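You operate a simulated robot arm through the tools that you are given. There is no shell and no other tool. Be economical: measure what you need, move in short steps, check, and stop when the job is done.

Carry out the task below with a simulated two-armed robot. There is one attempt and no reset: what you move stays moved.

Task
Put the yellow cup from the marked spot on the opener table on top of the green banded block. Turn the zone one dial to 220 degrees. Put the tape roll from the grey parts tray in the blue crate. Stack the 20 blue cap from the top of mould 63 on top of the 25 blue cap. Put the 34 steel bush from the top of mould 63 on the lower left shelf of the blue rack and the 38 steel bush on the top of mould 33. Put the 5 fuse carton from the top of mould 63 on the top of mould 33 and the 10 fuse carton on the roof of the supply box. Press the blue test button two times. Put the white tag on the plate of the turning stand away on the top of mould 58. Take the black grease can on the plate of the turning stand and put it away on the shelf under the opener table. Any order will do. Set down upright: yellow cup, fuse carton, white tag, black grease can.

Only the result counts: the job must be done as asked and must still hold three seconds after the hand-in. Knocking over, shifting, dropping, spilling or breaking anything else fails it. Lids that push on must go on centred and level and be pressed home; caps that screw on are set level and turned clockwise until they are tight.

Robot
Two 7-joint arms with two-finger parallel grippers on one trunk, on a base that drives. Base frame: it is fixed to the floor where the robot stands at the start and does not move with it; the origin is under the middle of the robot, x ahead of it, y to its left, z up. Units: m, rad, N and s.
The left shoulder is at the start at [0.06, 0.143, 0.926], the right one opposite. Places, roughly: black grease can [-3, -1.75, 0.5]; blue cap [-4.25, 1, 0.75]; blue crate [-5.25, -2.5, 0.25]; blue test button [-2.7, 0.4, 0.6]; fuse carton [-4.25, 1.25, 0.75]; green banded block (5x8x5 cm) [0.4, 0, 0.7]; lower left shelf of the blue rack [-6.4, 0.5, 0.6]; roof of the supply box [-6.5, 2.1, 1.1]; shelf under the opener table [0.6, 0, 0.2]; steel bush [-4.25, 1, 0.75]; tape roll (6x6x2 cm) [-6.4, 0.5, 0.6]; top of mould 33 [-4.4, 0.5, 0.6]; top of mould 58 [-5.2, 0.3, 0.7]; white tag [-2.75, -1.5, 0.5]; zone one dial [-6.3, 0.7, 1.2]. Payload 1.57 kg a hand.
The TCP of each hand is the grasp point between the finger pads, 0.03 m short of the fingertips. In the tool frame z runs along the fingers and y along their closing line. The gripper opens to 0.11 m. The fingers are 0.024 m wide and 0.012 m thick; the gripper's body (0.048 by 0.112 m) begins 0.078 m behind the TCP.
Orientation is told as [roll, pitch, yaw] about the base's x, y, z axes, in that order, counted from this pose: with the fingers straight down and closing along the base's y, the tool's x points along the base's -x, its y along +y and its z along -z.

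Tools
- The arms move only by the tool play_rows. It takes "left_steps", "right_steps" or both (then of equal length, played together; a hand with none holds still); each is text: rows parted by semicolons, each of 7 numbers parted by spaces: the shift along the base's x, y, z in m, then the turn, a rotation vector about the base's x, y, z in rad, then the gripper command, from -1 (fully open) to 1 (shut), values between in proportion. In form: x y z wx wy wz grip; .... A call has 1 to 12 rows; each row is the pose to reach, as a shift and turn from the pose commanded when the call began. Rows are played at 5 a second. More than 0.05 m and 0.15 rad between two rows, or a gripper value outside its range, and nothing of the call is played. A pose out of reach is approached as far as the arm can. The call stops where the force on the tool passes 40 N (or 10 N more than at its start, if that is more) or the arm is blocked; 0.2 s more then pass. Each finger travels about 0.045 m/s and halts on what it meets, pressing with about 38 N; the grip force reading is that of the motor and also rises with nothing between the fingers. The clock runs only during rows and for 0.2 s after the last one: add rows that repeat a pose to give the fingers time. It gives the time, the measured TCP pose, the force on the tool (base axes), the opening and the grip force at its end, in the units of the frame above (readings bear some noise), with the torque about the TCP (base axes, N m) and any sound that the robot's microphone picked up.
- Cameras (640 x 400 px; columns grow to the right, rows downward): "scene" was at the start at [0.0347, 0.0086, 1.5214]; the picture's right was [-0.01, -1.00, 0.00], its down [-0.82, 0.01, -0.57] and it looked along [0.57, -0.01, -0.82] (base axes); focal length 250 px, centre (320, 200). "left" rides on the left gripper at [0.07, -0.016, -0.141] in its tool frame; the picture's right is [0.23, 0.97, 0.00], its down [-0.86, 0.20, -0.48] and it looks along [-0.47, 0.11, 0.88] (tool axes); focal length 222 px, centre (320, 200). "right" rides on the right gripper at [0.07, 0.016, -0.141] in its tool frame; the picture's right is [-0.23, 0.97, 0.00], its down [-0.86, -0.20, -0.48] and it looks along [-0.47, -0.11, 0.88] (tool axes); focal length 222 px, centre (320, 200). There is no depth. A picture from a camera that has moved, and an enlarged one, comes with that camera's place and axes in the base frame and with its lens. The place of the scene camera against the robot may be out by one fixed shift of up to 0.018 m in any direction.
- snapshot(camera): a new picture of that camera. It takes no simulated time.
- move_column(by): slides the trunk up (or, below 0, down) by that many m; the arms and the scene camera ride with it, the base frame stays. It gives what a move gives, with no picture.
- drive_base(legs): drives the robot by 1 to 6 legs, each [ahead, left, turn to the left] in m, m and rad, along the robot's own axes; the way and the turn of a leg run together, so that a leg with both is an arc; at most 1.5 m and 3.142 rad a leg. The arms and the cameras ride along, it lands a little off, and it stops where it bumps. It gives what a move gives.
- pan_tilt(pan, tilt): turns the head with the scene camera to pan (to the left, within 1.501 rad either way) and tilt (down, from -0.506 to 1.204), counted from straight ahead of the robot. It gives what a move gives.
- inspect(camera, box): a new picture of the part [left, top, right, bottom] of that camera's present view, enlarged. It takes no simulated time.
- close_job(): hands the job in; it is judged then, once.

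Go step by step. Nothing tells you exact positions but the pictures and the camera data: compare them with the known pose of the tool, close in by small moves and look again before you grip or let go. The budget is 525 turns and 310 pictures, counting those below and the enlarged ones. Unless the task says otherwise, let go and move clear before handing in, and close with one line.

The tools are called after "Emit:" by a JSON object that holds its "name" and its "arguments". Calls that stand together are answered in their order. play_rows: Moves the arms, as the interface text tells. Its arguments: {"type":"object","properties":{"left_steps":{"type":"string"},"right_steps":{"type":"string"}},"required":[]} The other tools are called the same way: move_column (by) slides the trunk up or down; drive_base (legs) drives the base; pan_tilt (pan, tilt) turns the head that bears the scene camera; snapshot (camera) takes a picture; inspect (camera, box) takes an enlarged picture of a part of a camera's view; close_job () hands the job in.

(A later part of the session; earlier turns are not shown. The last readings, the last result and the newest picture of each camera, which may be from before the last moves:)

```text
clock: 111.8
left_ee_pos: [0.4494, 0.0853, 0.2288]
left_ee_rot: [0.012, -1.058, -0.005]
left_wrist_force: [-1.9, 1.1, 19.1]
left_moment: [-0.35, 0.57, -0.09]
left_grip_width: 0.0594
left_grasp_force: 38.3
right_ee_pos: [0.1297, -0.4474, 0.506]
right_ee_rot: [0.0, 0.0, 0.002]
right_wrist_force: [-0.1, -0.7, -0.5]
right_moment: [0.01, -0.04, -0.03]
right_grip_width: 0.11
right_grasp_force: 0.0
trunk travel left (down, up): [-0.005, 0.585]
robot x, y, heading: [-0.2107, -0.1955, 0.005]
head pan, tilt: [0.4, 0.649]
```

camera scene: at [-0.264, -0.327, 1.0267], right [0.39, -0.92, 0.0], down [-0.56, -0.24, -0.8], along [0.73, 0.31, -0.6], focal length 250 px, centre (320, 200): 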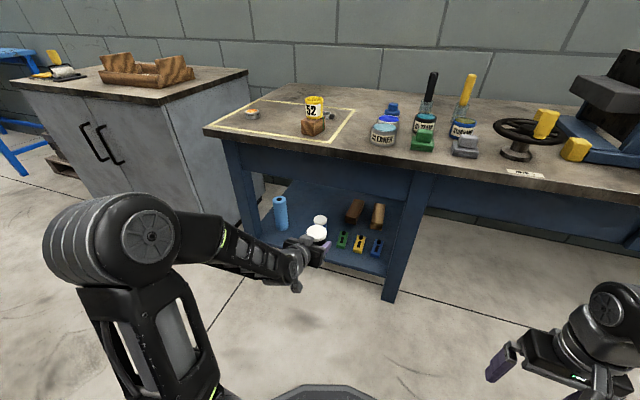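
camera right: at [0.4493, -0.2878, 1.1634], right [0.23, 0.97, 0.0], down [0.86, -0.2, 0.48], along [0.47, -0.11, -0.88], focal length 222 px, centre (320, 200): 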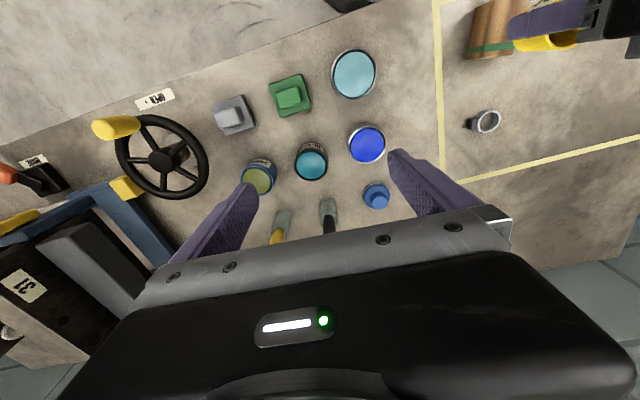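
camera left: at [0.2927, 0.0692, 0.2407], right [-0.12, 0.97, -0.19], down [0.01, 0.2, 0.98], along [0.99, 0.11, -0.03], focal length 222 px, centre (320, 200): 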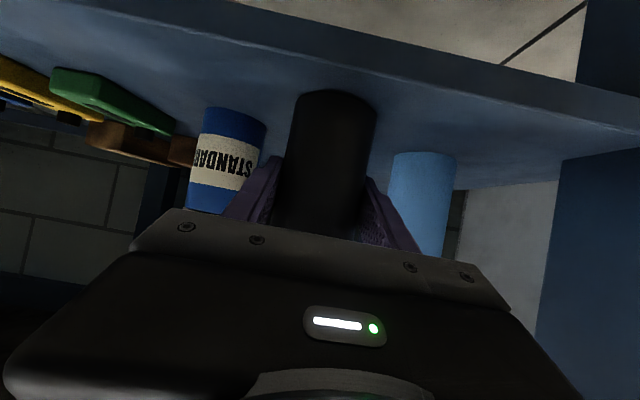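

Contact. Easing off a touch, opening a little and withdrawing straight back.

Emit:
{"name": "play_rows", "arguments": {"left_steps": "0 0 0.003 0 0 0 1;0 0 0.003 0 0 0 0;0 0 0.003 0 0 0 -0.25;0 0 0.003 0 0 0 -0.25;0 0 0.003 0 0 0 -0.25"}}

Emit:
{"name": "snapshot", "arguments": {"camera": "left"}}

```text
clock: 113.0
left_ee_pos: [0.4495, 0.0857, 0.2288]
left_ee_rot: [0.009, -1.048, -0.004]
left_wrist_force: [0.6, 0.6, 0.2]
left_moment: [-0.01, 0.02, 0.01]
left_grip_width: 0.0688
left_grasp_force: 0.0
right_ee_pos: [0.1289, -0.447, 0.5044]
right_ee_rot: [0.0, 0.002, 0.002]
right_wrist_force: [-1.0, -0.3, -0.3]
right_moment: [0.02, -0.01, -0.02]
right_grip_width: 0.11
right_grasp_force: 0.1
trunk travel left (down, up): [-0.005, 0.585]
robot x, y, heading: [-0.2119, -0.1962, 0.002]
head pan, tilt: [0.4, 0.649]
```

```text
244 pictures are left
camera left: at [0.2922, 0.0682, 0.2387], right [-0.12, 0.97, -0.19], down [0.01, 0.2, 0.98], along [0.99, 0.11, -0.03], focal length 222 px, centre (320, 200)
```

left: 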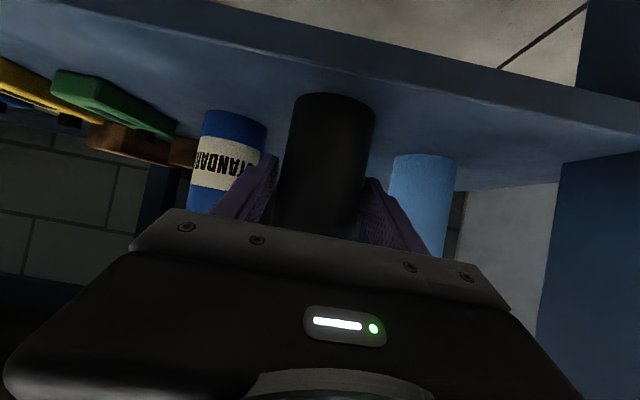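

Emit:
{"name": "play_rows", "arguments": {"left_steps": "-0.02 0 0 0 0 0 -0.25;-0.04 0 0 0 0 0 -0.25;-0.07 0 0 0 0 0 -0.25;-0.1 0 0 0 0 0 -0.25;-0.12 0 0.02 0 0 0 -0.25;-0.12 0 0.06 0 0 0 -0.25;-0.12 0 0.06 0 0 0 -0.25"}}

Emit:
{"name": "snapshot", "arguments": {"camera": "left"}}

Emit:
{"name": "inspect", "arguments": {"camera": "scene", "box": [220, 140, 440, 300]}}

```text
clock: 114.6
left_ee_pos: [0.3295, 0.0833, 0.2896]
left_ee_rot: [0.01, -1.049, -0.003]
left_wrist_force: [-0.3, -0.2, 0.2]
left_moment: [0.0, 0.03, 0.01]
left_grip_width: 0.0688
left_grasp_force: 0.1
right_ee_pos: [0.1292, -0.4469, 0.505]
right_ee_rot: [0.0, 0.003, 0.002]
right_wrist_force: [0.2, 0.0, -0.4]
right_moment: [-0.03, 0.02, 0.0]
right_grip_width: 0.11
right_grasp_force: 0.1
trunk travel left (down, up): [-0.005, 0.585]
robot x, y, heading: [-0.2057, -0.1915, 0.005]
head pan, tilt: [0.4, 0.649]
```

```text
243 pictures are left
camera left: at [0.1729, 0.0664, 0.2992], right [-0.12, 0.97, -0.19], down [0.01, 0.2, 0.98], along [0.99, 0.11, -0.03], focal length 222 px, centre (320, 200)
```

left: 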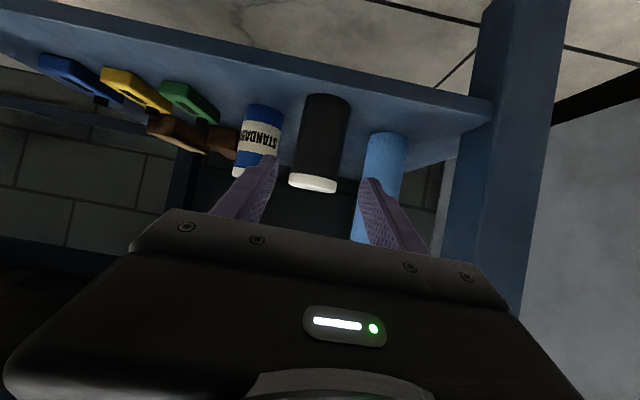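

```text
2.50 times, centred on (330, 220) of scene
camera zoom: at [-0.1665, -0.1494, 1.0267], right [0.39, -0.92, 0.0], down [-0.56, -0.24, -0.8], along [0.73, 0.31, -0.6], focal length 626 px, centre (295, 150)
```

zoom: 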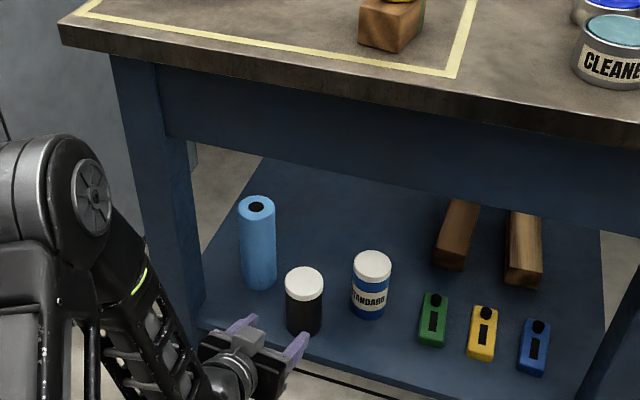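

The can stands on the shelf. Backing out, raising, and returning the left hand to vertical.

Emit:
{"name": "drive_base", "arguments": {"legs": [[-0.1, 0, 0]]}}

Emit:
{"name": "move_column", "arguments": {"by": 0.27}}

Emit:
{"name": "play_rows", "arguments": {"left_steps": "0 0 0.03 0 0.14 0 -1;0 0 0.06 0 0.28 0 -1;0 0 0.09 0 0.42 0 -1;0 0 0.12 0 0.56 0 -1;-0.02 0 0.15 0 0.7 0 -1;-0.04 0 0.18 0 0.84 0 -1;-0.06 0 0.2 0 0.98 0 -1;-0.08 0 0.22 0 1.048 0 -1;-0.11 0 0.22 0 1.048 0 -1"}}

Emit:
{"name": "drive_base", "arguments": {"legs": [[0, -0.95, 0], [0, 0, -3.13]]}}

Emit:
{"name": "pan_tilt", "arguments": {"pan": 0, "tilt": 0.45}}

Emit:
{"name": "snapshot", "arguments": {"camera": "scene"}}

```text
clock: 115.7
left_ee_pos: [0.2303, 0.0823, 0.2881]
left_ee_rot: [0.009, -1.049, -0.008]
left_wrist_force: [0.9, -0.2, -0.3]
left_moment: [-0.01, 0.02, 0.01]
left_grip_width: 0.0689
left_grasp_force: 0.0
right_ee_pos: [0.0288, -0.4481, 0.5039]
right_ee_rot: [0.0, 0.001, -0.002]
right_wrist_force: [1.3, 0.1, 0.3]
right_moment: [-0.02, 0.0, 0.01]
right_grip_width: 0.1099
right_grasp_force: 0.0
trunk travel left (down, up): [-0.005, 0.585]
robot x, y, heading: [-0.3091, -0.1879, -0.003]
head pan, tilt: [0.4, 0.649]
```

```text
clock: 118.5
left_ee_pos: [0.2296, 0.0827, 0.5602]
left_ee_rot: [0.008, -1.049, -0.008]
left_wrist_force: [-0.5, -0.1, 0.2]
left_moment: [-0.01, -0.01, 0.02]
left_grip_width: 0.0689
left_grasp_force: 0.1
right_ee_pos: [0.0281, -0.4478, 0.7748]
right_ee_rot: [0.0, 0.002, -0.003]
right_wrist_force: [-1.1, -0.1, -0.7]
right_moment: [-0.03, -0.02, 0.0]
right_grip_width: 0.1102
right_grasp_force: 0.1
trunk travel left (down, up): [-0.275, 0.315]
robot x, y, heading: [-0.3092, -0.1923, 0.004]
head pan, tilt: [0.4, 0.649]
```

```text
clock: 120.5
left_ee_pos: [0.1203, 0.0819, 0.7806]
left_ee_rot: [0.003, 0.001, -0.004]
left_wrist_force: [1.0, 0.4, 0.0]
left_moment: [-0.02, 0.0, 0.04]
left_grip_width: 0.1098
left_grasp_force: 0.0
right_ee_pos: [0.0297, -0.4478, 0.7745]
right_ee_rot: [-0.001, 0.002, -0.001]
right_wrist_force: [0.6, 0.3, 0.7]
right_moment: [0.01, 0.0, -0.01]
right_grip_width: 0.11
right_grasp_force: 0.1
trunk travel left (down, up): [-0.275, 0.315]
robot x, y, heading: [-0.3092, -0.1914, 0.0]
head pan, tilt: [0.4, 0.649]
```

```text
clock: 132.7
left_ee_pos: [-0.7273, -1.4109, 0.7801]
left_ee_rot: [0.003, -0.001, -3.113]
left_wrist_force: [-0.2, -0.1, 1.3]
left_moment: [-0.04, -0.08, 0.01]
left_grip_width: 0.11
left_grasp_force: 0.1
right_ee_pos: [-0.6505, -0.8786, 0.7739]
right_ee_rot: [0.0, 0.001, -3.111]
right_wrist_force: [0.6, 0.0, 0.8]
right_moment: [0.01, -0.02, 0.01]
right_grip_width: 0.1097
right_grasp_force: 0.0
trunk travel left (down, up): [-0.275, 0.315]
robot x, y, heading: [-0.3046, -1.1258, -3.114]
head pan, tilt: [0.4, 0.649]
```

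```text
clock: 133.5
left_ee_pos: [-0.7271, -1.4091, 0.779]
left_ee_rot: [0.004, -0.002, -3.113]
left_wrist_force: [-0.7, 0.0, 0.0]
left_moment: [0.01, 0.02, -0.03]
left_grip_width: 0.1098
left_grasp_force: 0.0
right_ee_pos: [-0.6509, -0.8782, 0.7738]
right_ee_rot: [-0.001, 0.001, -3.112]
right_wrist_force: [0.2, 0.0, 0.2]
right_moment: [-0.03, -0.02, -0.02]
right_grip_width: 0.1102
right_grasp_force: 0.1
trunk travel left (down, up): [-0.275, 0.315]
robot x, y, heading: [-0.3077, -1.1259, -3.114]
head pan, tilt: [0.0, 0.45]
```

```text
241 pictures are left
camera scene: at [-0.3753, -1.1153, 1.3145], right [-0.03, 1.0, 0.0], down [0.44, 0.01, -0.9], along [-0.9, -0.03, -0.44], focal length 250 px, centre (320, 200)
```

scene: 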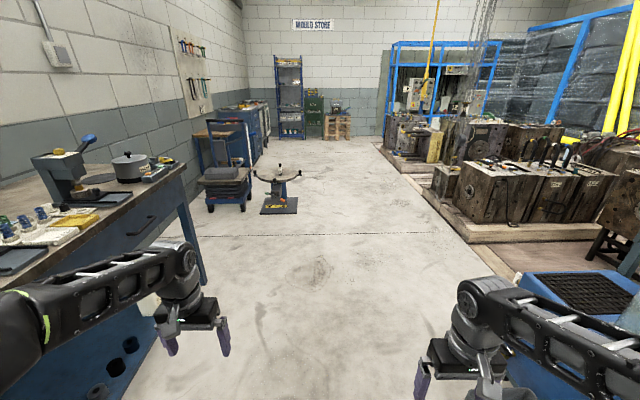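

Emit:
{"name": "drive_base", "arguments": {"legs": [[1.45, 0, 0], [0, 0.25, -0.025], [0.5, 0, 0]]}}

Emit:
{"name": "snapshot", "arguments": {"camera": "left"}}

```text
clock: 144.6
left_ee_pos: [-2.6741, -1.6232, 0.7788]
left_ee_rot: [0.004, -0.001, 3.095]
left_wrist_force: [0.8, -0.1, -0.6]
left_moment: [0.03, 0.0, 0.0]
left_grip_width: 0.1101
left_grasp_force: 0.1
right_ee_pos: [-2.5603, -1.0972, 0.7742]
right_ee_rot: [0.0, 0.001, 3.098]
right_wrist_force: [-0.1, 1.2, 0.4]
right_moment: [0.0, 0.01, -0.02]
right_grip_width: 0.11
right_grasp_force: 0.0
trunk travel left (down, up): [-0.275, 0.315]
robot x, y, heading: [-2.2338, -1.3625, 3.101]
head pan, tilt: [0.0, 0.45]
```

```text
240 pictures are left
camera left: at [-2.6035, -1.6091, 0.9202], right [0.18, -0.98, 0.0], down [-0.86, -0.16, 0.48], along [-0.47, -0.09, -0.88], focal length 222 px, centre (320, 200)
```

left: 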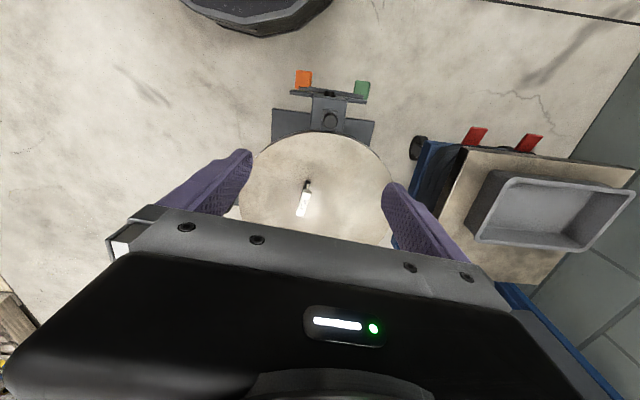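

Emit:
{"name": "play_rows", "arguments": {"left_steps": "-0.04 0 -0.02 0 0 0 -1;-0.08 0 -0.04 0 0 0 -1;-0.12 0 -0.07 0 0 0 -1;-0.15 0 -0.1 0 0 0 -1;-0.17 0 -0.14 0 0 0 -1;-0.17 0 -0.14 0 0 0 -1"}}

Emit:
{"name": "snapshot", "arguments": {"camera": "left"}}

Emit:
{"name": "pan_tilt", "arguments": {"pan": 0.2, "tilt": 0.95}}

Emit:
{"name": "inspect", "arguments": {"camera": "scene", "box": [220, 100, 380, 260]}}

```text
clock: 146.0
left_ee_pos: [-2.8439, -1.6229, 0.6373]
left_ee_rot: [0.004, -0.001, 3.098]
left_wrist_force: [-0.3, -0.2, -0.6]
left_moment: [-0.03, -0.01, -0.02]
left_grip_width: 0.1101
left_grasp_force: 0.2
right_ee_pos: [-2.5606, -1.0971, 0.775]
right_ee_rot: [0.001, 0.002, 3.098]
right_wrist_force: [0.1, -0.1, -0.3]
right_moment: [0.0, -0.02, 0.0]
right_grip_width: 0.1099
right_grasp_force: 0.0
trunk travel left (down, up): [-0.275, 0.315]
robot x, y, heading: [-2.2382, -1.3662, 3.099]
head pan, tilt: [0.0, 0.45]
```

```text
239 pictures are left
camera left: at [-2.7729, -1.6097, 0.7792], right [0.18, -0.98, 0.0], down [-0.86, -0.16, 0.48], along [-0.47, -0.09, -0.88], focal length 222 px, centre (320, 200)
```

left: 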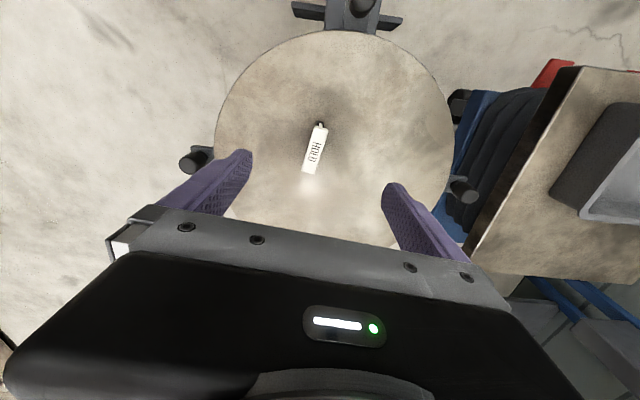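

```text
clock: 146.9
left_ee_pos: [-2.8431, -1.6224, 0.6385]
left_ee_rot: [0.004, -0.002, 3.097]
left_wrist_force: [-0.8, 0.7, 0.6]
left_moment: [-0.01, 0.03, -0.01]
left_grip_width: 0.1099
left_grasp_force: 0.2
right_ee_pos: [-2.5612, -1.0971, 0.7747]
right_ee_rot: [0.0, 0.001, 3.099]
right_wrist_force: [0.5, 1.1, 0.3]
right_moment: [0.02, 0.03, 0.0]
right_grip_width: 0.1098
right_grasp_force: 0.0
trunk travel left (down, up): [-0.275, 0.315]
robot x, y, heading: [-2.2316, -1.3686, 3.096]
head pan, tilt: [0.201, 0.949]
```

```text
2.50 times, centred on (300, 180) of scene
camera zoom: at [-2.2834, -1.3696, 1.2726], right [-0.16, 0.99, 0.0], down [0.8, 0.13, -0.58], along [-0.58, -0.09, -0.81], focal length 626 px, centre (370, 250)
```

zoom: 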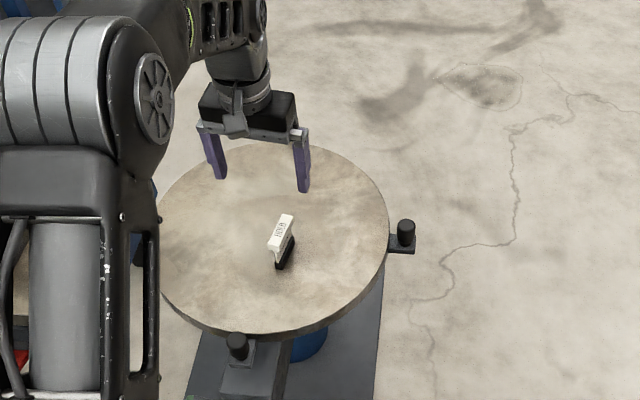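

Emit:
{"name": "play_rows", "arguments": {"left_steps": "-0.02 0.003 -0.04 0 0 0 -0.5;-0.02 0.003 -0.08 0 0 0 -0.5;-0.02 0.003 -0.08 0 0 0 -0.5"}}

Emit:
{"name": "snapshot", "arguments": {"camera": "left"}}

Emit:
{"name": "inspect", "arguments": {"camera": "scene", "box": [260, 140, 340, 220]}}

```text
clock: 147.7
left_ee_pos: [-2.8654, -1.6183, 0.5572]
left_ee_rot: [0.006, -0.002, 3.096]
left_wrist_force: [0.3, 0.9, -0.2]
left_moment: [0.0, -0.01, 0.02]
left_grip_width: 0.0824
left_grasp_force: 0.0
right_ee_pos: [-2.561, -1.0974, 0.7739]
right_ee_rot: [0.001, 0.002, 3.098]
right_wrist_force: [1.8, 0.2, -1.0]
right_moment: [0.03, 0.0, 0.01]
right_grip_width: 0.11
right_grasp_force: 0.0
trunk travel left (down, up): [-0.275, 0.315]
robot x, y, heading: [-2.2369, -1.3659, 3.1]
head pan, tilt: [0.201, 0.949]
```

```text
237 pictures are left
camera left: at [-2.7957, -1.6048, 0.6984], right [0.18, -0.98, 0.0], down [-0.86, -0.16, 0.48], along [-0.47, -0.09, -0.88], focal length 222 px, centre (320, 200)
```

left: 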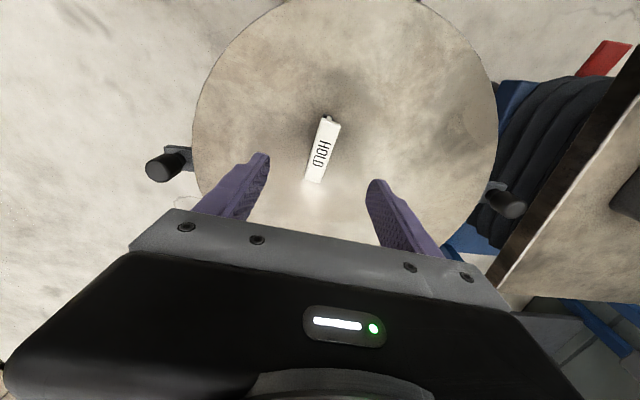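

```text
5.00 times, centred on (300, 180) of scene
camera zoom: at [-2.2834, -1.3697, 1.2726], right [-0.16, 0.99, 0.0], down [0.8, 0.13, -0.58], along [-0.57, -0.09, -0.81], focal length 1252 px, centre (420, 300)
```

zoom: 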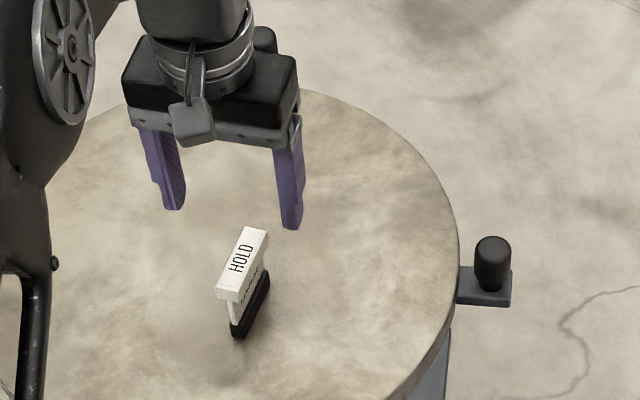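

Emit:
{"name": "play_rows", "arguments": {"left_steps": "0.001 -0.001 -0.04 0 0 -0.03 -0.5;0.001 -0.001 -0.08 0 0 -0.03 -0.5;0.001 -0.001 -0.1 0 0 -0.03 -0.5;0.001 -0.001 -0.1 0 0 -0.03 -0.5"}}

Emit:
{"name": "snapshot", "arguments": {"camera": "left"}}

Emit:
{"name": "inspect", "arguments": {"camera": "scene", "box": [260, 140, 340, 220]}}

```text
clock: 148.7
left_ee_pos: [-2.8636, -1.619, 0.4601]
left_ee_rot: [0.004, 0.001, 3.066]
left_wrist_force: [0.1, -0.7, -1.1]
left_moment: [0.01, -0.03, 0.0]
left_grip_width: 0.0825
left_grasp_force: 0.0
right_ee_pos: [-2.5611, -1.0977, 0.7739]
right_ee_rot: [-0.001, 0.001, 3.097]
right_wrist_force: [0.3, 0.2, 0.1]
right_moment: [-0.01, 0.01, 0.0]
right_grip_width: 0.11
right_grasp_force: 0.1
trunk travel left (down, up): [-0.275, 0.315]
robot x, y, heading: [-2.2354, -1.3637, 3.101]
head pan, tilt: [0.201, 0.949]
```

```text
235 pictures are left
camera left: at [-2.792, -1.6073, 0.6018], right [0.15, -0.99, 0.0], down [-0.87, -0.13, 0.48], along [-0.47, -0.08, -0.88], focal length 222 px, centre (320, 200)
```

left: 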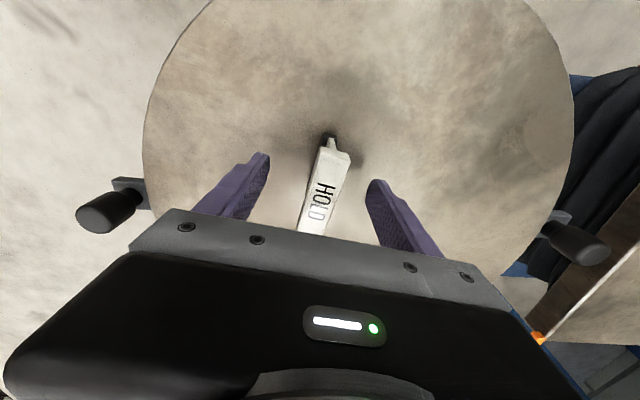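

```text
5.00 times, centred on (300, 180) of scene
camera zoom: at [-2.2834, -1.3696, 1.2726], right [-0.16, 0.99, 0.0], down [0.8, 0.13, -0.58], along [-0.57, -0.09, -0.81], focal length 1252 px, centre (420, 300)
```

zoom: 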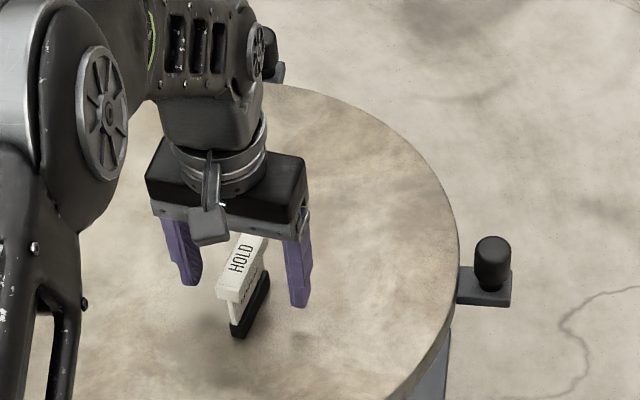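

Emit:
{"name": "play_rows", "arguments": {"left_steps": "0 0 -0.01 0 0 0 -0.5;0 0 -0.01 0 0 0 0;0 0 -0.01 0 0 0 0.5;0 0 -0.01 0 0 0 1;0 0 -0.01 0 0 0 1;0 0 -0.01 0 0 0 1;0 0 -0.01 0 0 0 1;0 0 -0.01 0 0 0 1"}}

Emit:
{"name": "snapshot", "arguments": {"camera": "left"}}

Emit:
{"name": "inspect", "arguments": {"camera": "scene", "box": [260, 140, 340, 220]}}

```text
clock: 150.5
left_ee_pos: [-2.8642, -1.6197, 0.4505]
left_ee_rot: [0.004, -0.002, 3.067]
left_wrist_force: [-0.3, -0.3, 0.6]
left_moment: [0.0, -0.01, -0.01]
left_grip_width: 0.0188
left_grasp_force: 32.9
right_ee_pos: [-2.561, -1.0977, 0.7742]
right_ee_rot: [0.0, 0.002, 3.098]
right_wrist_force: [0.5, 0.1, 0.0]
right_moment: [0.01, -0.02, -0.01]
right_grip_width: 0.1102
right_grasp_force: 0.1
trunk travel left (down, up): [-0.275, 0.315]
robot x, y, heading: [-2.2353, -1.366, 3.101]
head pan, tilt: [0.201, 0.949]
```

```text
233 pictures are left
camera left: at [-2.7926, -1.6081, 0.5924], right [0.15, -0.99, 0.0], down [-0.87, -0.13, 0.48], along [-0.47, -0.08, -0.88], focal length 222 px, centre (320, 200)
```

left: 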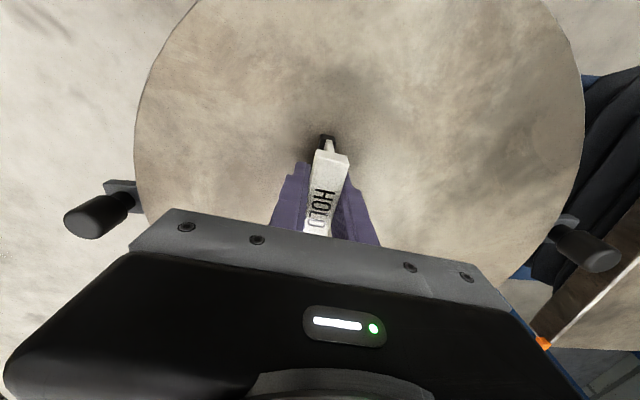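

```text
5.00 times, centred on (300, 180) of scene
camera zoom: at [-2.2834, -1.3696, 1.2726], right [-0.16, 0.99, 0.0], down [0.8, 0.13, -0.58], along [-0.57, -0.09, -0.81], focal length 1252 px, centre (420, 300)
```

zoom: 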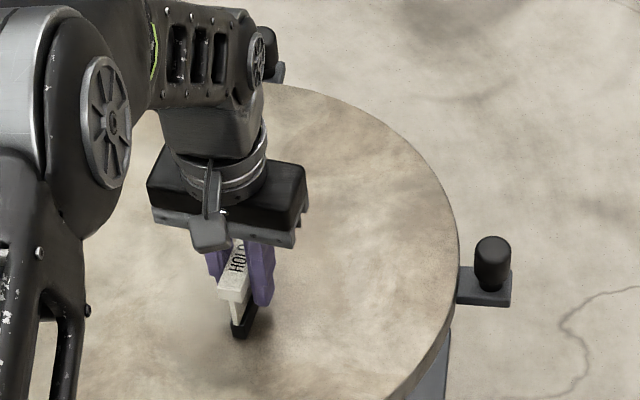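

Emit:
{"name": "play_rows", "arguments": {"left_steps": "0 0 0 0 0 0 1;0 0 0 0 0 0 1;0 0 0.02 0 0 0 1;0 0 0.06 0 0 0 1;0 0 0.1 0 0 0 1;0 0 0.15 0 0 0 1;0.03 0 0.19 0 0 0 1;0.06 0 0.23 0 0 0 1;0.1 0 0.25 0 0 0 1;0.1 0 0.25 0 0 0 1"}}

Emit:
{"name": "snapshot", "arguments": {"camera": "left"}}

```text
clock: 152.7
left_ee_pos: [-2.7614, -1.6214, 0.6996]
left_ee_rot: [0.004, -0.001, 3.067]
left_wrist_force: [-0.2, -0.5, 0.8]
left_moment: [-0.02, 0.01, 0.0]
left_grip_width: 0.019
left_grasp_force: 32.7
right_ee_pos: [-2.5603, -1.098, 0.7751]
right_ee_rot: [-0.001, 0.002, 3.098]
right_wrist_force: [0.5, -0.3, -0.4]
right_moment: [0.0, 0.01, -0.01]
right_grip_width: 0.1102
right_grasp_force: 0.1
trunk travel left (down, up): [-0.275, 0.315]
robot x, y, heading: [-2.2323, -1.368, 3.097]
head pan, tilt: [0.201, 0.949]
```

```text
231 pictures are left
camera left: at [-2.6898, -1.6097, 0.841], right [0.15, -0.99, 0.0], down [-0.87, -0.13, 0.48], along [-0.47, -0.08, -0.88], focal length 222 px, centre (320, 200)
```

left: 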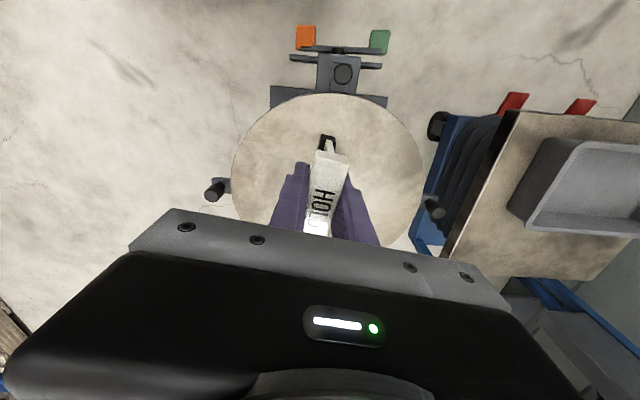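

Tag secured. Raising, backing off and turning to face the moulds (+y).

Emit:
{"name": "move_column", "arguments": {"by": 0.25}}

Emit:
{"name": "drive_base", "arguments": {"legs": [[-0.4, 0, 0], [0, -0.2, 0], [0, 0, -1.53]]}}

Emit:
{"name": "pan_tilt", "arguments": {"pan": 0.3, "tilt": 0.45}}

Emit:
{"name": "snapshot", "arguments": {"camera": "scene"}}

```text
clock: 155.3
left_ee_pos: [-2.7617, -1.621, 0.9493]
left_ee_rot: [0.003, -0.002, 3.066]
left_wrist_force: [0.1, -0.5, -0.1]
left_moment: [0.0, 0.02, -0.01]
left_grip_width: 0.019
left_grasp_force: 33.5
right_ee_pos: [-2.5606, -1.097, 1.0237]
right_ee_rot: [0.001, 0.001, 3.097]
right_wrist_force: [-0.3, 0.0, 0.2]
right_moment: [0.02, 0.0, 0.03]
right_grip_width: 0.1101
right_grasp_force: 0.1
trunk travel left (down, up): [-0.525, 0.065]
robot x, y, heading: [-2.2357, -1.3648, 3.098]
head pan, tilt: [0.201, 0.949]
```

```text
clock: 162.8
left_ee_pos: [-2.0854, -0.6604, 0.9489]
left_ee_rot: [0.005, -0.002, 1.503]
left_wrist_force: [-1.0, 0.9, -0.8]
left_moment: [-0.01, -0.02, -0.02]
left_grip_width: 0.0189
left_grasp_force: 32.4
right_ee_pos: [-1.5593, -0.8576, 1.0235]
right_ee_rot: [0.0, 0.001, 1.535]
right_wrist_force: [0.0, 0.7, -0.3]
right_moment: [0.01, -0.01, -0.02]
right_grip_width: 0.1101
right_grasp_force: 0.0
trunk travel left (down, up): [-0.525, 0.065]
robot x, y, heading: [-1.8279, -1.1855, 1.537]
head pan, tilt: [0.201, 0.949]
```

```text
clock: 163.7
left_ee_pos: [-2.0842, -0.6596, 0.9488]
left_ee_rot: [0.003, -0.001, 1.502]
left_wrist_force: [0.5, 0.2, 0.4]
left_moment: [0.0, -0.01, 0.02]
left_grip_width: 0.0187
left_grasp_force: 33.2
right_ee_pos: [-1.559, -0.8575, 1.0243]
right_ee_rot: [0.001, 0.002, 1.535]
right_wrist_force: [-0.2, 0.2, -0.1]
right_moment: [-0.04, 0.0, 0.02]
right_grip_width: 0.1101
right_grasp_force: 0.0
trunk travel left (down, up): [-0.525, 0.065]
robot x, y, heading: [-1.8224, -1.1864, 1.535]
head pan, tilt: [0.3, 0.45]
```

```text
230 pictures are left
camera scene: at [-1.8582, -1.1177, 1.5645], right [0.97, 0.26, 0.0], down [0.11, -0.42, -0.9], along [-0.23, 0.87, -0.44], focal length 250 px, centre (320, 200)
```

scene: 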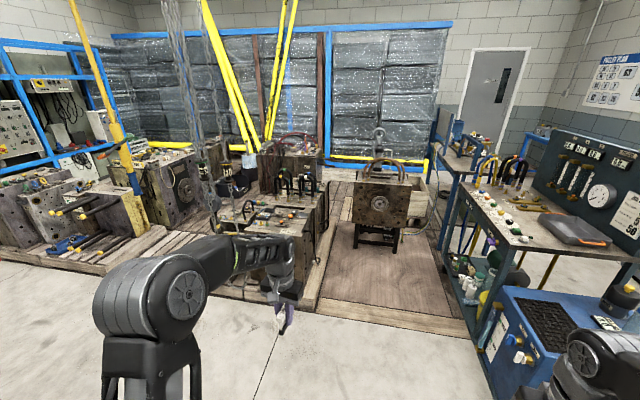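

Emit:
{"name": "inspect", "arguments": {"camera": "scene", "box": [190, 110, 350, 310]}}

Emit:
{"name": "inspect", "arguments": {"camera": "scene", "box": [0, 120, 260, 290]}}

```text
2.00 times, centred on (270, 210) of scene
camera zoom: at [-1.8582, -1.1177, 1.5645], right [0.97, 0.26, 0.0], down [0.11, -0.42, -0.9], along [-0.23, 0.87, -0.44], focal length 501 px, centre (420, 180)
```

zoom: 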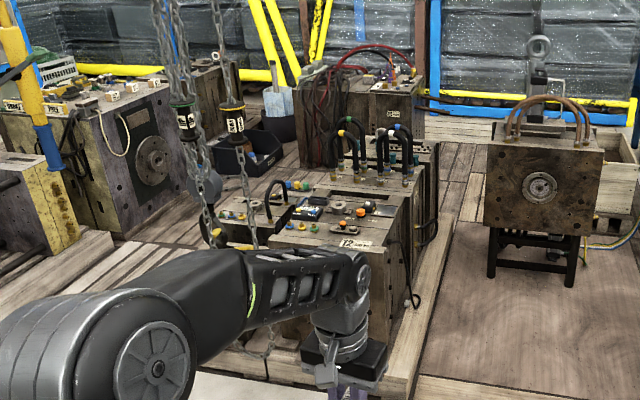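

```text
2.35 times, centred on (130, 205) of scene
camera zoom: at [-1.8582, -1.1177, 1.5645], right [0.97, 0.26, 0.0], down [0.11, -0.42, -0.9], along [-0.23, 0.87, -0.44], focal length 589 px, centre (767, 188)
```

zoom: 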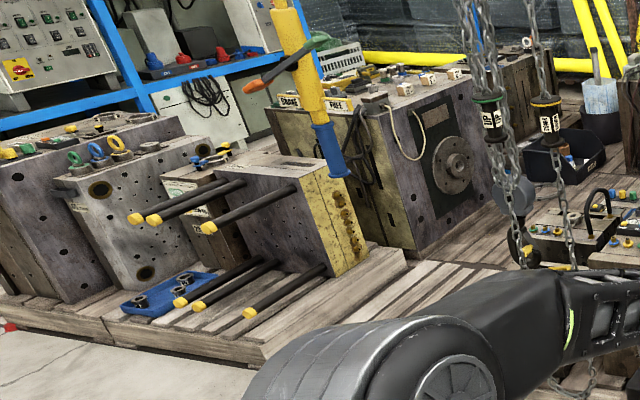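

The test button is in the cluster on mould 12's top around [-2.7, 0.4, 0.6]. Driving nearer.

Emit:
{"name": "drive_base", "arguments": {"legs": [[0.5, 0, 0.03], [0, 0.7, 0]]}}

Emit:
{"name": "pan_tilt", "arguments": {"pan": 0.1, "tilt": 0.6}}

Emit:
{"name": "snapshot", "arguments": {"camera": "scene"}}

```text
clock: 170.0
left_ee_pos: [-2.7748, -0.1517, 0.9491]
left_ee_rot: [0.001, -0.002, 1.51]
left_wrist_force: [0.0, 0.0, -0.2]
left_moment: [0.0, 0.01, -0.01]
left_grip_width: 0.0188
left_grasp_force: 33.2
right_ee_pos: [-2.2467, -0.3439, 1.0243]
right_ee_rot: [-0.001, 0.002, 1.544]
right_wrist_force: [-1.2, -0.5, 0.8]
right_moment: [0.0, 0.0, 0.0]
right_grip_width: 0.1101
right_grasp_force: 0.0
trunk travel left (down, up): [-0.525, 0.065]
robot x, y, heading: [-2.5129, -0.6744, 1.545]
head pan, tilt: [0.3, 0.45]
```

```text
clock: 170.8
left_ee_pos: [-2.774, -0.1521, 0.9489]
left_ee_rot: [0.004, -0.002, 1.511]
left_wrist_force: [-0.7, 0.4, -0.3]
left_moment: [0.0, -0.02, 0.01]
left_grip_width: 0.019
left_grasp_force: 33.0
right_ee_pos: [-2.2478, -0.3434, 1.025]
right_ee_rot: [-0.002, 0.002, 1.543]
right_wrist_force: [-0.7, 0.1, 0.1]
right_moment: [0.02, 0.01, 0.01]
right_grip_width: 0.1099
right_grasp_force: 0.1
trunk travel left (down, up): [-0.525, 0.065]
robot x, y, heading: [-2.5113, -0.6751, 1.546]
head pan, tilt: [0.099, 0.6]
```

```text
227 pictures are left
camera scene: at [-2.5257, -0.607, 1.551], right [1.0, 0.07, 0.0], down [0.04, -0.56, -0.83], along [-0.06, 0.82, -0.56], focal length 250 px, centre (320, 200)
```

scene: 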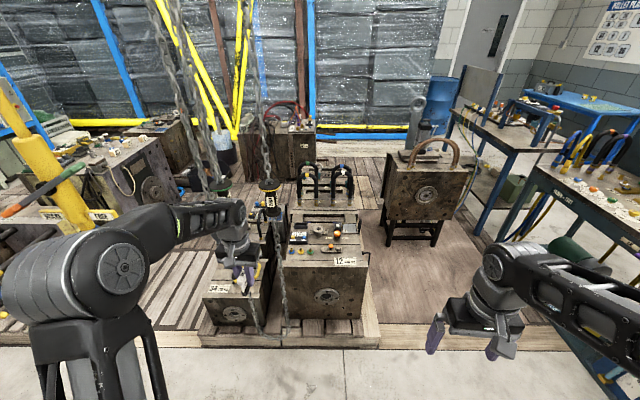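

Emit:
{"name": "inspect", "arguments": {"camera": "scene", "box": [180, 150, 390, 360]}}

```text
1.90 times, centred on (285, 255) of scene
camera zoom: at [-2.5257, -0.607, 1.551], right [1.0, 0.07, 0.0], down [0.04, -0.56, -0.83], along [-0.06, 0.82, -0.56], focal length 477 px, centre (387, 95)
```

zoom: 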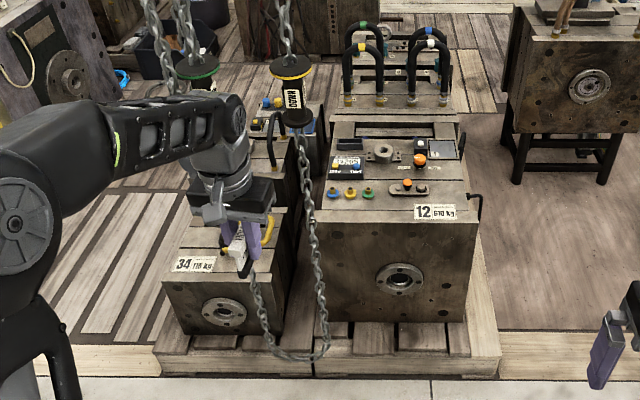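

Emit:
{"name": "inspect", "arguments": {"camera": "scene", "box": [280, 205, 380, 275]}}

```text
5.71 times, centred on (330, 240) of scene
camera zoom: at [-2.5257, -0.607, 1.551], right [1.0, 0.07, 0.0], down [0.04, -0.56, -0.83], along [-0.06, 0.82, -0.56], focal length 1431 px, centre (263, -29)
```

zoom: 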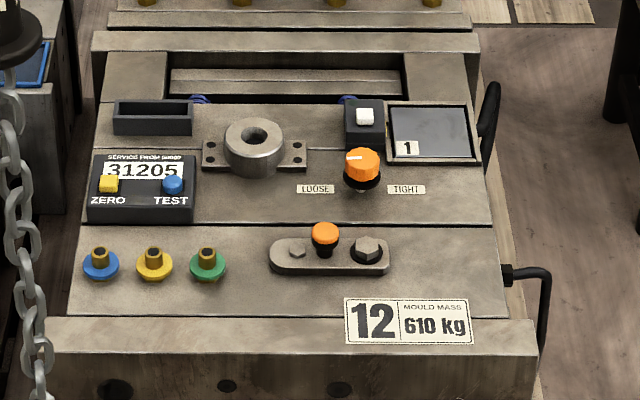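

The blue TEST button is on the counter device, about [-2.685, 0.386, 0.62]. Hoist chains hang at [-2.76, 0.14] and [-2.96, 0.16], so I'll tuck the left hand in and press with the right arm from the right.

Emit:
{"name": "play_rows", "arguments": {"left_steps": "0 -0.045 0 0 0 0 1;0 -0.09 0 0 0 0 1;0 -0.135 0 0 0 0 1;0 -0.18 0 0 0 0 1;0 -0.225 0 0 0 0 1;0 -0.26 0 0 0 0 1;0 -0.26 0 0 0 0 1", "right_steps": "0 0 0 0 0 0 1;0 0 0 0 0 0 1;0 0 0 0 0 0 1;0 0 0 0 0 0 1;0 0 0 0 0 0 1;0 0 0 0 0 0 1;0 0 0 0 0 0 1"}}

Emit:
{"name": "drive_base", "arguments": {"legs": [[0, 0.11, 0.025], [0.4, 0, 0]]}}

Emit:
{"name": "pan_tilt", "arguments": {"pan": 0.0, "tilt": 0.8}}

Emit:
{"name": "snapshot", "arguments": {"camera": "scene"}}

```text
clock: 172.4
left_ee_pos: [-2.7778, -0.3987, 0.9585]
left_ee_rot: [0.002, -0.001, 1.514]
left_wrist_force: [1.1, 0.3, -0.2]
left_moment: [0.0, -0.01, 0.05]
left_grip_width: 0.019
left_grasp_force: 33.0
left hand out of reach, approached as far as the arm can: row 6, 7
right_ee_pos: [-2.248, -0.3441, 1.0239]
right_ee_rot: [0.0, 0.001, 1.547]
right_wrist_force: [0.4, 0.2, 0.1]
right_moment: [-0.02, 0.04, 0.01]
right_grip_width: 0.0002
right_grasp_force: 17.9
trunk travel left (down, up): [-0.525, 0.065]
robot x, y, heading: [-2.5099, -0.6735, 1.547]
head pan, tilt: [0.099, 0.6]
```

```text
clock: 175.7
left_ee_pos: [-2.9008, -0.0045, 0.958]
left_ee_rot: [0.0, 0.0, 1.54]
left_wrist_force: [0.3, -22.4, -9.5]
left_moment: [3.68, 0.23, -0.11]
left_grip_width: 0.019
left_grasp_force: 33.3
right_ee_pos: [-2.3715, 0.0658, 1.0244]
right_ee_rot: [-0.001, -0.001, 1.572]
right_wrist_force: [0.2, -0.7, -0.4]
right_moment: [-0.02, -0.01, -0.02]
right_grip_width: 0.0004
right_grasp_force: 20.8
trunk travel left (down, up): [-0.525, 0.065]
robot x, y, heading: [-2.6236, -0.2722, 1.567]
head pan, tilt: [0.099, 0.6]
```

```text
clock: 176.4
left_ee_pos: [-2.9002, -0.0044, 0.9575]
left_ee_rot: [0.002, 0.002, 1.542]
left_wrist_force: [-0.7, -17.1, 0.5]
left_moment: [2.95, -0.15, 0.0]
left_grip_width: 0.0189
left_grasp_force: 33.0
right_ee_pos: [-2.3724, 0.0659, 1.0249]
right_ee_rot: [0.002, -0.001, 1.572]
right_wrist_force: [0.5, 0.0, 0.2]
right_moment: [-0.01, -0.02, 0.0]
right_grip_width: 0.0
right_grasp_force: 20.9
trunk travel left (down, up): [-0.525, 0.065]
robot x, y, heading: [-2.624, -0.2691, 1.573]
head pan, tilt: [0.0, 0.799]
```

```text
224 pictures are left
camera scene: at [-2.633, -0.2131, 1.5343], right [1.0, 0.0, 0.0], down [0.0, -0.72, -0.7], along [0.0, 0.7, -0.72], focal length 250 px, centre (320, 200)
```

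scene: 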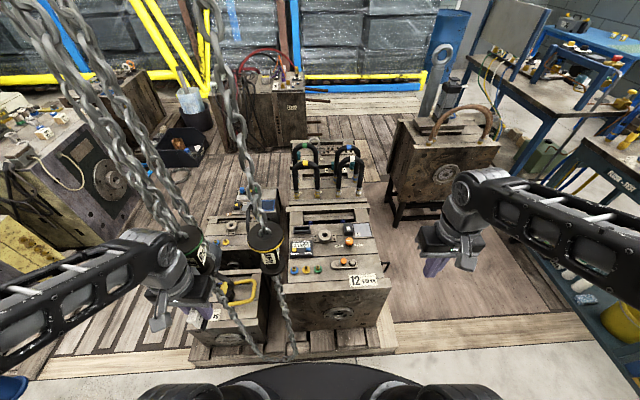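

The left wrist is touching the hoist chain weight (17 N). Backing off right away.

Emit:
{"name": "drive_base", "arguments": {"legs": [[-0.12, 0, 0]]}}

Emit:
{"name": "snapshot", "arguments": {"camera": "scene"}}

Emit:
{"name": "snapshot", "arguments": {"camera": "left"}}

```text
clock: 177.7
left_ee_pos: [-2.8999, -0.1238, 0.958]
left_ee_rot: [0.001, 0.002, 1.538]
left_wrist_force: [0.2, -0.4, -1.3]
left_moment: [0.03, 0.0, -0.01]
left_grip_width: 0.019
left_grasp_force: 33.1
right_ee_pos: [-2.3709, -0.0531, 1.0258]
right_ee_rot: [-0.001, 0.002, 1.571]
right_wrist_force: [0.2, -1.7, 0.0]
right_moment: [0.06, -0.03, -0.01]
right_grip_width: 0.0
right_grasp_force: 20.9
trunk travel left (down, up): [-0.525, 0.065]
robot x, y, heading: [-2.6268, -0.3932, 1.575]
head pan, tilt: [0.0, 0.799]
```

```text
223 pictures are left
camera scene: at [-2.6325, -0.3319, 1.5342], right [1.0, 0.0, 0.0], down [0.0, -0.72, -0.7], along [0.0, 0.7, -0.72], focal length 250 px, centre (320, 200)
```

scene: 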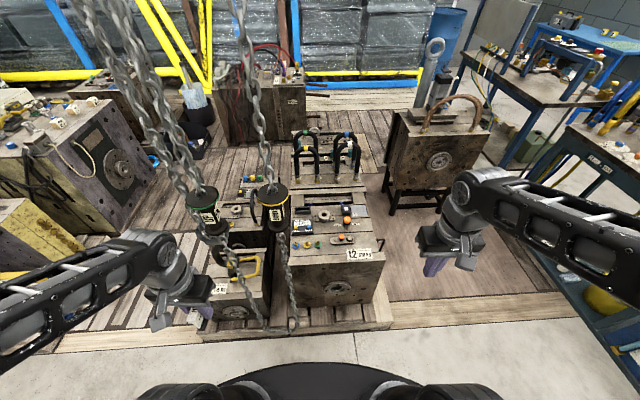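

```text
222 pictures are left
camera left: at [-2.8849, -0.193, 1.0993], right [-0.98, -0.2, 0.0], down [-0.17, 0.86, 0.48], along [-0.1, 0.47, -0.88], focal length 222 px, centre (320, 200)
```

left: 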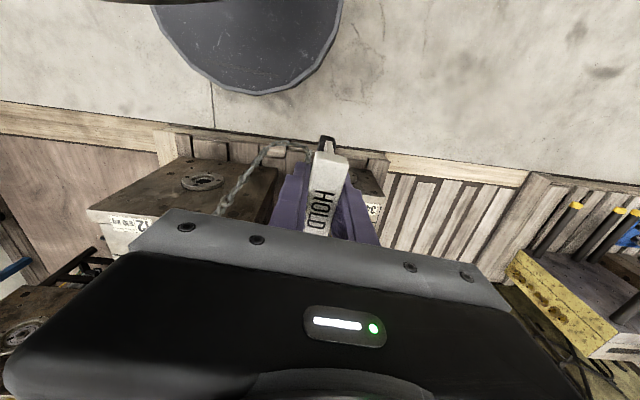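

I'll stand further right with a left-turned heading so the left hand stays clear of the chains.

Emit:
{"name": "drive_base", "arguments": {"legs": [[0, -0.157, 0], [0, 0, 0.475], [0.12, -0.064, 0]]}}

Emit:
{"name": "move_column", "arguments": {"by": -0.12}}

Emit:
{"name": "pan_tilt", "arguments": {"pan": -0.1, "tilt": 0.8}}

Emit:
{"name": "snapshot", "arguments": {"camera": "scene"}}

```text
clock: 181.3
left_ee_pos: [-2.8309, -0.1382, 0.9569]
left_ee_rot: [0.003, 0.004, 2.005]
left_wrist_force: [0.2, 0.4, -0.3]
left_moment: [-0.02, 0.0, 0.0]
left_grip_width: 0.0188
left_grasp_force: 32.9
right_ee_pos: [-2.3889, 0.1623, 1.0226]
right_ee_rot: [-0.001, 0.002, 2.039]
right_wrist_force: [0.7, 1.1, 0.6]
right_moment: [0.0, 0.0, 0.02]
right_grip_width: 0.0001
right_grasp_force: 21.5
trunk travel left (down, up): [-0.525, 0.065]
robot x, y, heading: [-2.4656, -0.2559, 2.041]
head pan, tilt: [0.0, 0.799]
```

```text
clock: 182.8
left_ee_pos: [-2.8299, -0.1384, 0.8372]
left_ee_rot: [0.003, 0.003, 2.006]
left_wrist_force: [0.0, -0.6, -0.4]
left_moment: [-0.03, 0.01, 0.02]
left_grip_width: 0.0188
left_grasp_force: 32.8
right_ee_pos: [-2.3901, 0.1593, 0.9046]
right_ee_rot: [0.001, 0.001, 2.039]
right_wrist_force: [0.4, -0.2, -0.6]
right_moment: [-0.01, -0.01, 0.01]
right_grip_width: 0.0001
right_grasp_force: 21.1
trunk travel left (down, up): [-0.405, 0.185]
robot x, y, heading: [-2.4627, -0.2552, 2.047]
head pan, tilt: [0.0, 0.799]
```

```text
clock: 183.5
left_ee_pos: [-2.8319, -0.1401, 0.8379]
left_ee_rot: [0.001, 0.004, 2.005]
left_wrist_force: [-0.9, -0.3, -1.1]
left_moment: [0.03, -0.06, 0.0]
left_grip_width: 0.0189
left_grasp_force: 32.8
right_ee_pos: [-2.3893, 0.1613, 0.9048]
right_ee_rot: [-0.001, 0.001, 2.039]
right_wrist_force: [0.3, 1.1, 0.1]
right_moment: [0.03, 0.01, 0.0]
right_grip_width: 0.0
right_grasp_force: 20.9
trunk travel left (down, up): [-0.405, 0.185]
robot x, y, heading: [-2.4643, -0.2553, 2.035]
head pan, tilt: [-0.099, 0.799]
```

```text
221 pictures are left
camera scene: at [-2.4876, -0.1977, 1.4141], right [0.93, 0.36, 0.0], down [0.26, -0.67, -0.7], along [-0.25, 0.65, -0.72], focal length 250 px, centre (320, 200)
```

scene: 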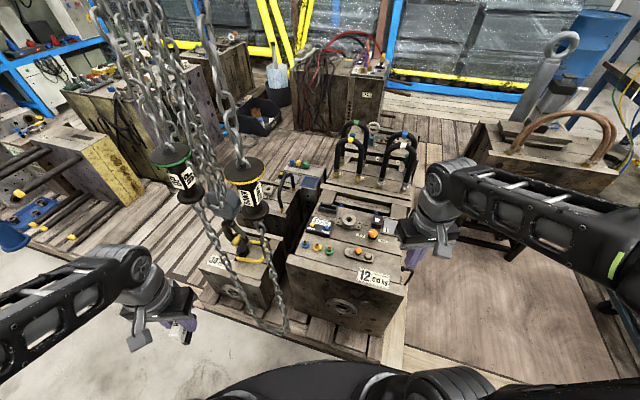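

Emit:
{"name": "play_rows", "arguments": {"right_steps": "-0.037 0.028 0 0 0 0 1;-0.074 0.056 0 0 0 0 1;-0.11 0.084 0 0 0 0 1;-0.147 0.112 0 0 0 0 1;-0.184 0.14 0 0 0 0 1;-0.221 0.168 0 0 0 0 1;-0.258 0.197 0 0 0 0 1;-0.295 0.225 0 0 0 0 1;-0.295 0.225 -0.04 0 0 0 1;-0.295 0.225 -0.08 0 0 0 1;-0.295 0.225 -0.08 0 0 0 1"}}

Emit:
{"name": "snapshot", "arguments": {"camera": "right"}}

Emit:
{"name": "snapshot", "arguments": {"camera": "scene"}}

```text
clock: 185.9
left_ee_pos: [-2.8309, -0.1394, 0.8373]
left_ee_rot: [0.002, 0.003, 2.005]
left_wrist_force: [-0.1, -0.2, -0.7]
left_moment: [-0.04, -0.03, 0.0]
left_grip_width: 0.0187
left_grasp_force: 33.0
right_ee_pos: [-2.6844, 0.3861, 0.8213]
right_ee_rot: [0.0, -0.002, 2.039]
right_wrist_force: [0.3, 1.2, -0.6]
right_moment: [-0.03, -0.01, 0.0]
right_grip_width: 0.0
right_grasp_force: 21.6
right hand out of reach, approached as far as the arm can: row 7, 8, 9
trunk travel left (down, up): [-0.405, 0.185]
robot x, y, heading: [-2.4637, -0.2568, 2.039]
head pan, tilt: [-0.099, 0.799]
```

```text
220 pictures are left
camera right: at [-2.6679, 0.3154, 0.963], right [-0.97, -0.24, 0.0], down [-0.21, 0.85, 0.48], along [-0.11, 0.46, -0.88], focal length 222 px, centre (320, 200)
```

right: 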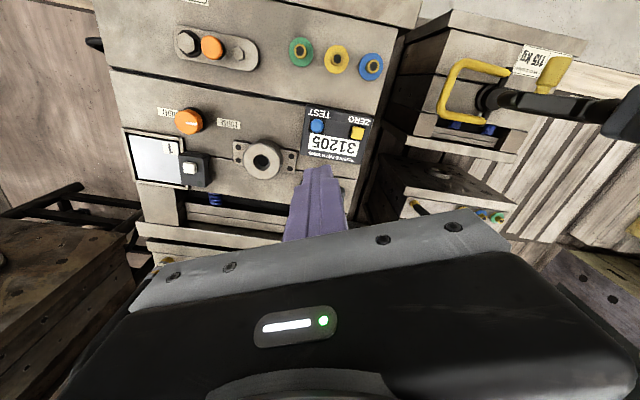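

```text
219 pictures are left
camera scene: at [-2.4877, -0.197, 1.4141], right [0.93, 0.36, 0.0], down [0.26, -0.67, -0.7], along [-0.25, 0.65, -0.72], focal length 250 px, centre (320, 200)
```

scene: 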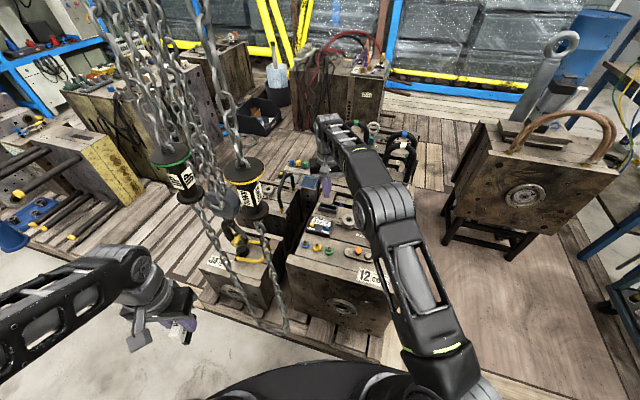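

Emit:
{"name": "play_rows", "arguments": {"right_steps": "0.004 -0.007 -0.04 0 0 0 1;0.008 -0.013 -0.08 0 0 0 1;0.008 -0.013 -0.115 0 0 0 1;0.008 -0.013 -0.115 0 0 0 1"}}

Emit:
{"name": "snapshot", "arguments": {"camera": "right"}}

Emit:
{"name": "inspect", "arguments": {"camera": "scene", "box": [280, 170, 380, 270]}}

```text
clock: 186.9
left_ee_pos: [-2.8314, -0.1402, 0.837]
left_ee_rot: [0.001, 0.004, 2.006]
left_wrist_force: [0.1, 0.0, -0.3]
left_moment: [-0.02, -0.01, -0.03]
left_grip_width: 0.019
left_grasp_force: 32.8
right_ee_pos: [-2.6766, 0.3711, 0.7071]
right_ee_rot: [0.0, 0.001, 2.04]
right_wrist_force: [0.2, -0.5, 0.9]
right_moment: [0.02, -0.01, -0.01]
right_grip_width: 0.0002
right_grasp_force: 21.7
trunk travel left (down, up): [-0.405, 0.185]
robot x, y, heading: [-2.4649, -0.2549, 2.038]
head pan, tilt: [-0.099, 0.799]
```

```text
218 pictures are left
camera right: at [-2.6599, 0.3008, 0.8479], right [-0.97, -0.24, 0.0], down [-0.21, 0.85, 0.48], along [-0.11, 0.46, -0.88], focal length 222 px, centre (320, 200)
```

right: 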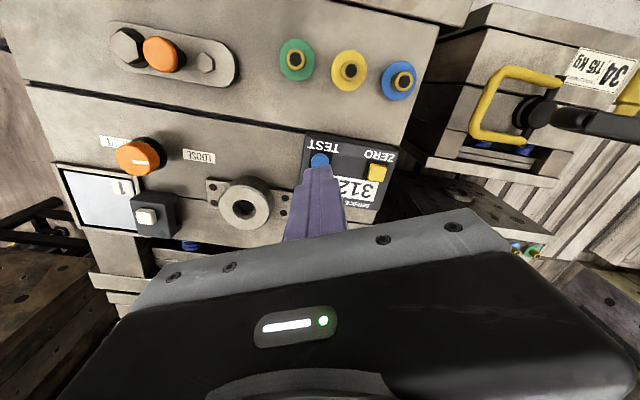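

```text
4.00 times, centred on (330, 220) of scene
camera zoom: at [-2.4877, -0.1976, 1.4141], right [0.93, 0.36, 0.0], down [0.26, -0.67, -0.7], along [-0.25, 0.65, -0.72], focal length 1001 px, centre (280, 120)
```

zoom: 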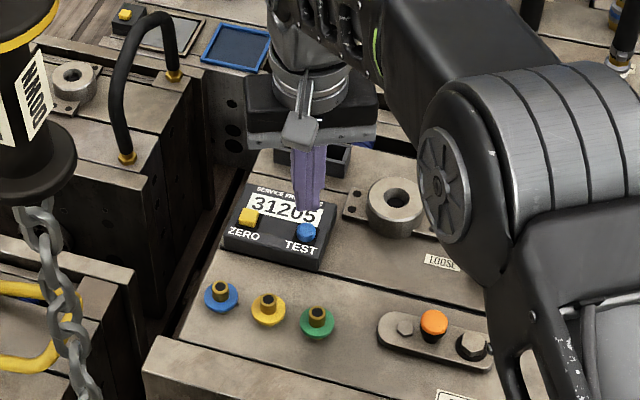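

Emit:
{"name": "play_rows", "arguments": {"right_steps": "0 0.003 -0.03 0 0 0 1;0 0.003 -0.05 0 0 0 1;0 0.003 -0.057 0 0 0 1;0 0.003 -0.057 0 0 0 1"}}

Emit:
{"name": "snapshot", "arguments": {"camera": "right"}}

```text
clock: 187.9
left_ee_pos: [-2.83, -0.1415, 0.8385]
left_ee_rot: [0.001, 0.0, 2.005]
left_wrist_force: [0.3, -0.4, -0.6]
left_moment: [0.0, 0.05, 0.02]
left_grip_width: 0.0189
left_grasp_force: 33.3
right_ee_pos: [-2.6752, 0.376, 0.6553]
right_ee_rot: [0.0, -0.004, 2.038]
right_wrist_force: [7.7, -4.4, 26.4]
right_moment: [-0.15, -0.14, 0.02]
right_grip_width: 0.0
right_grasp_force: 21.1
trunk travel left (down, up): [-0.405, 0.185]
robot x, y, heading: [-2.4631, -0.2548, 2.041]
head pan, tilt: [-0.099, 0.799]
heard: click
```

```text
216 pictures are left
camera right: at [-2.6582, 0.3056, 0.7966], right [-0.97, -0.23, 0.0], down [-0.21, 0.85, 0.48], along [-0.11, 0.47, -0.88], focal length 222 px, centre (320, 200)
```

right: 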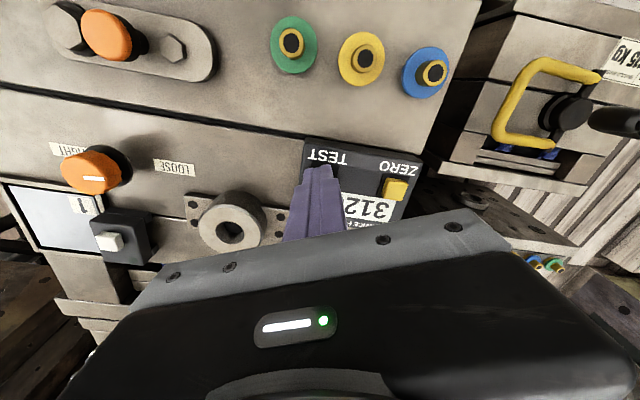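

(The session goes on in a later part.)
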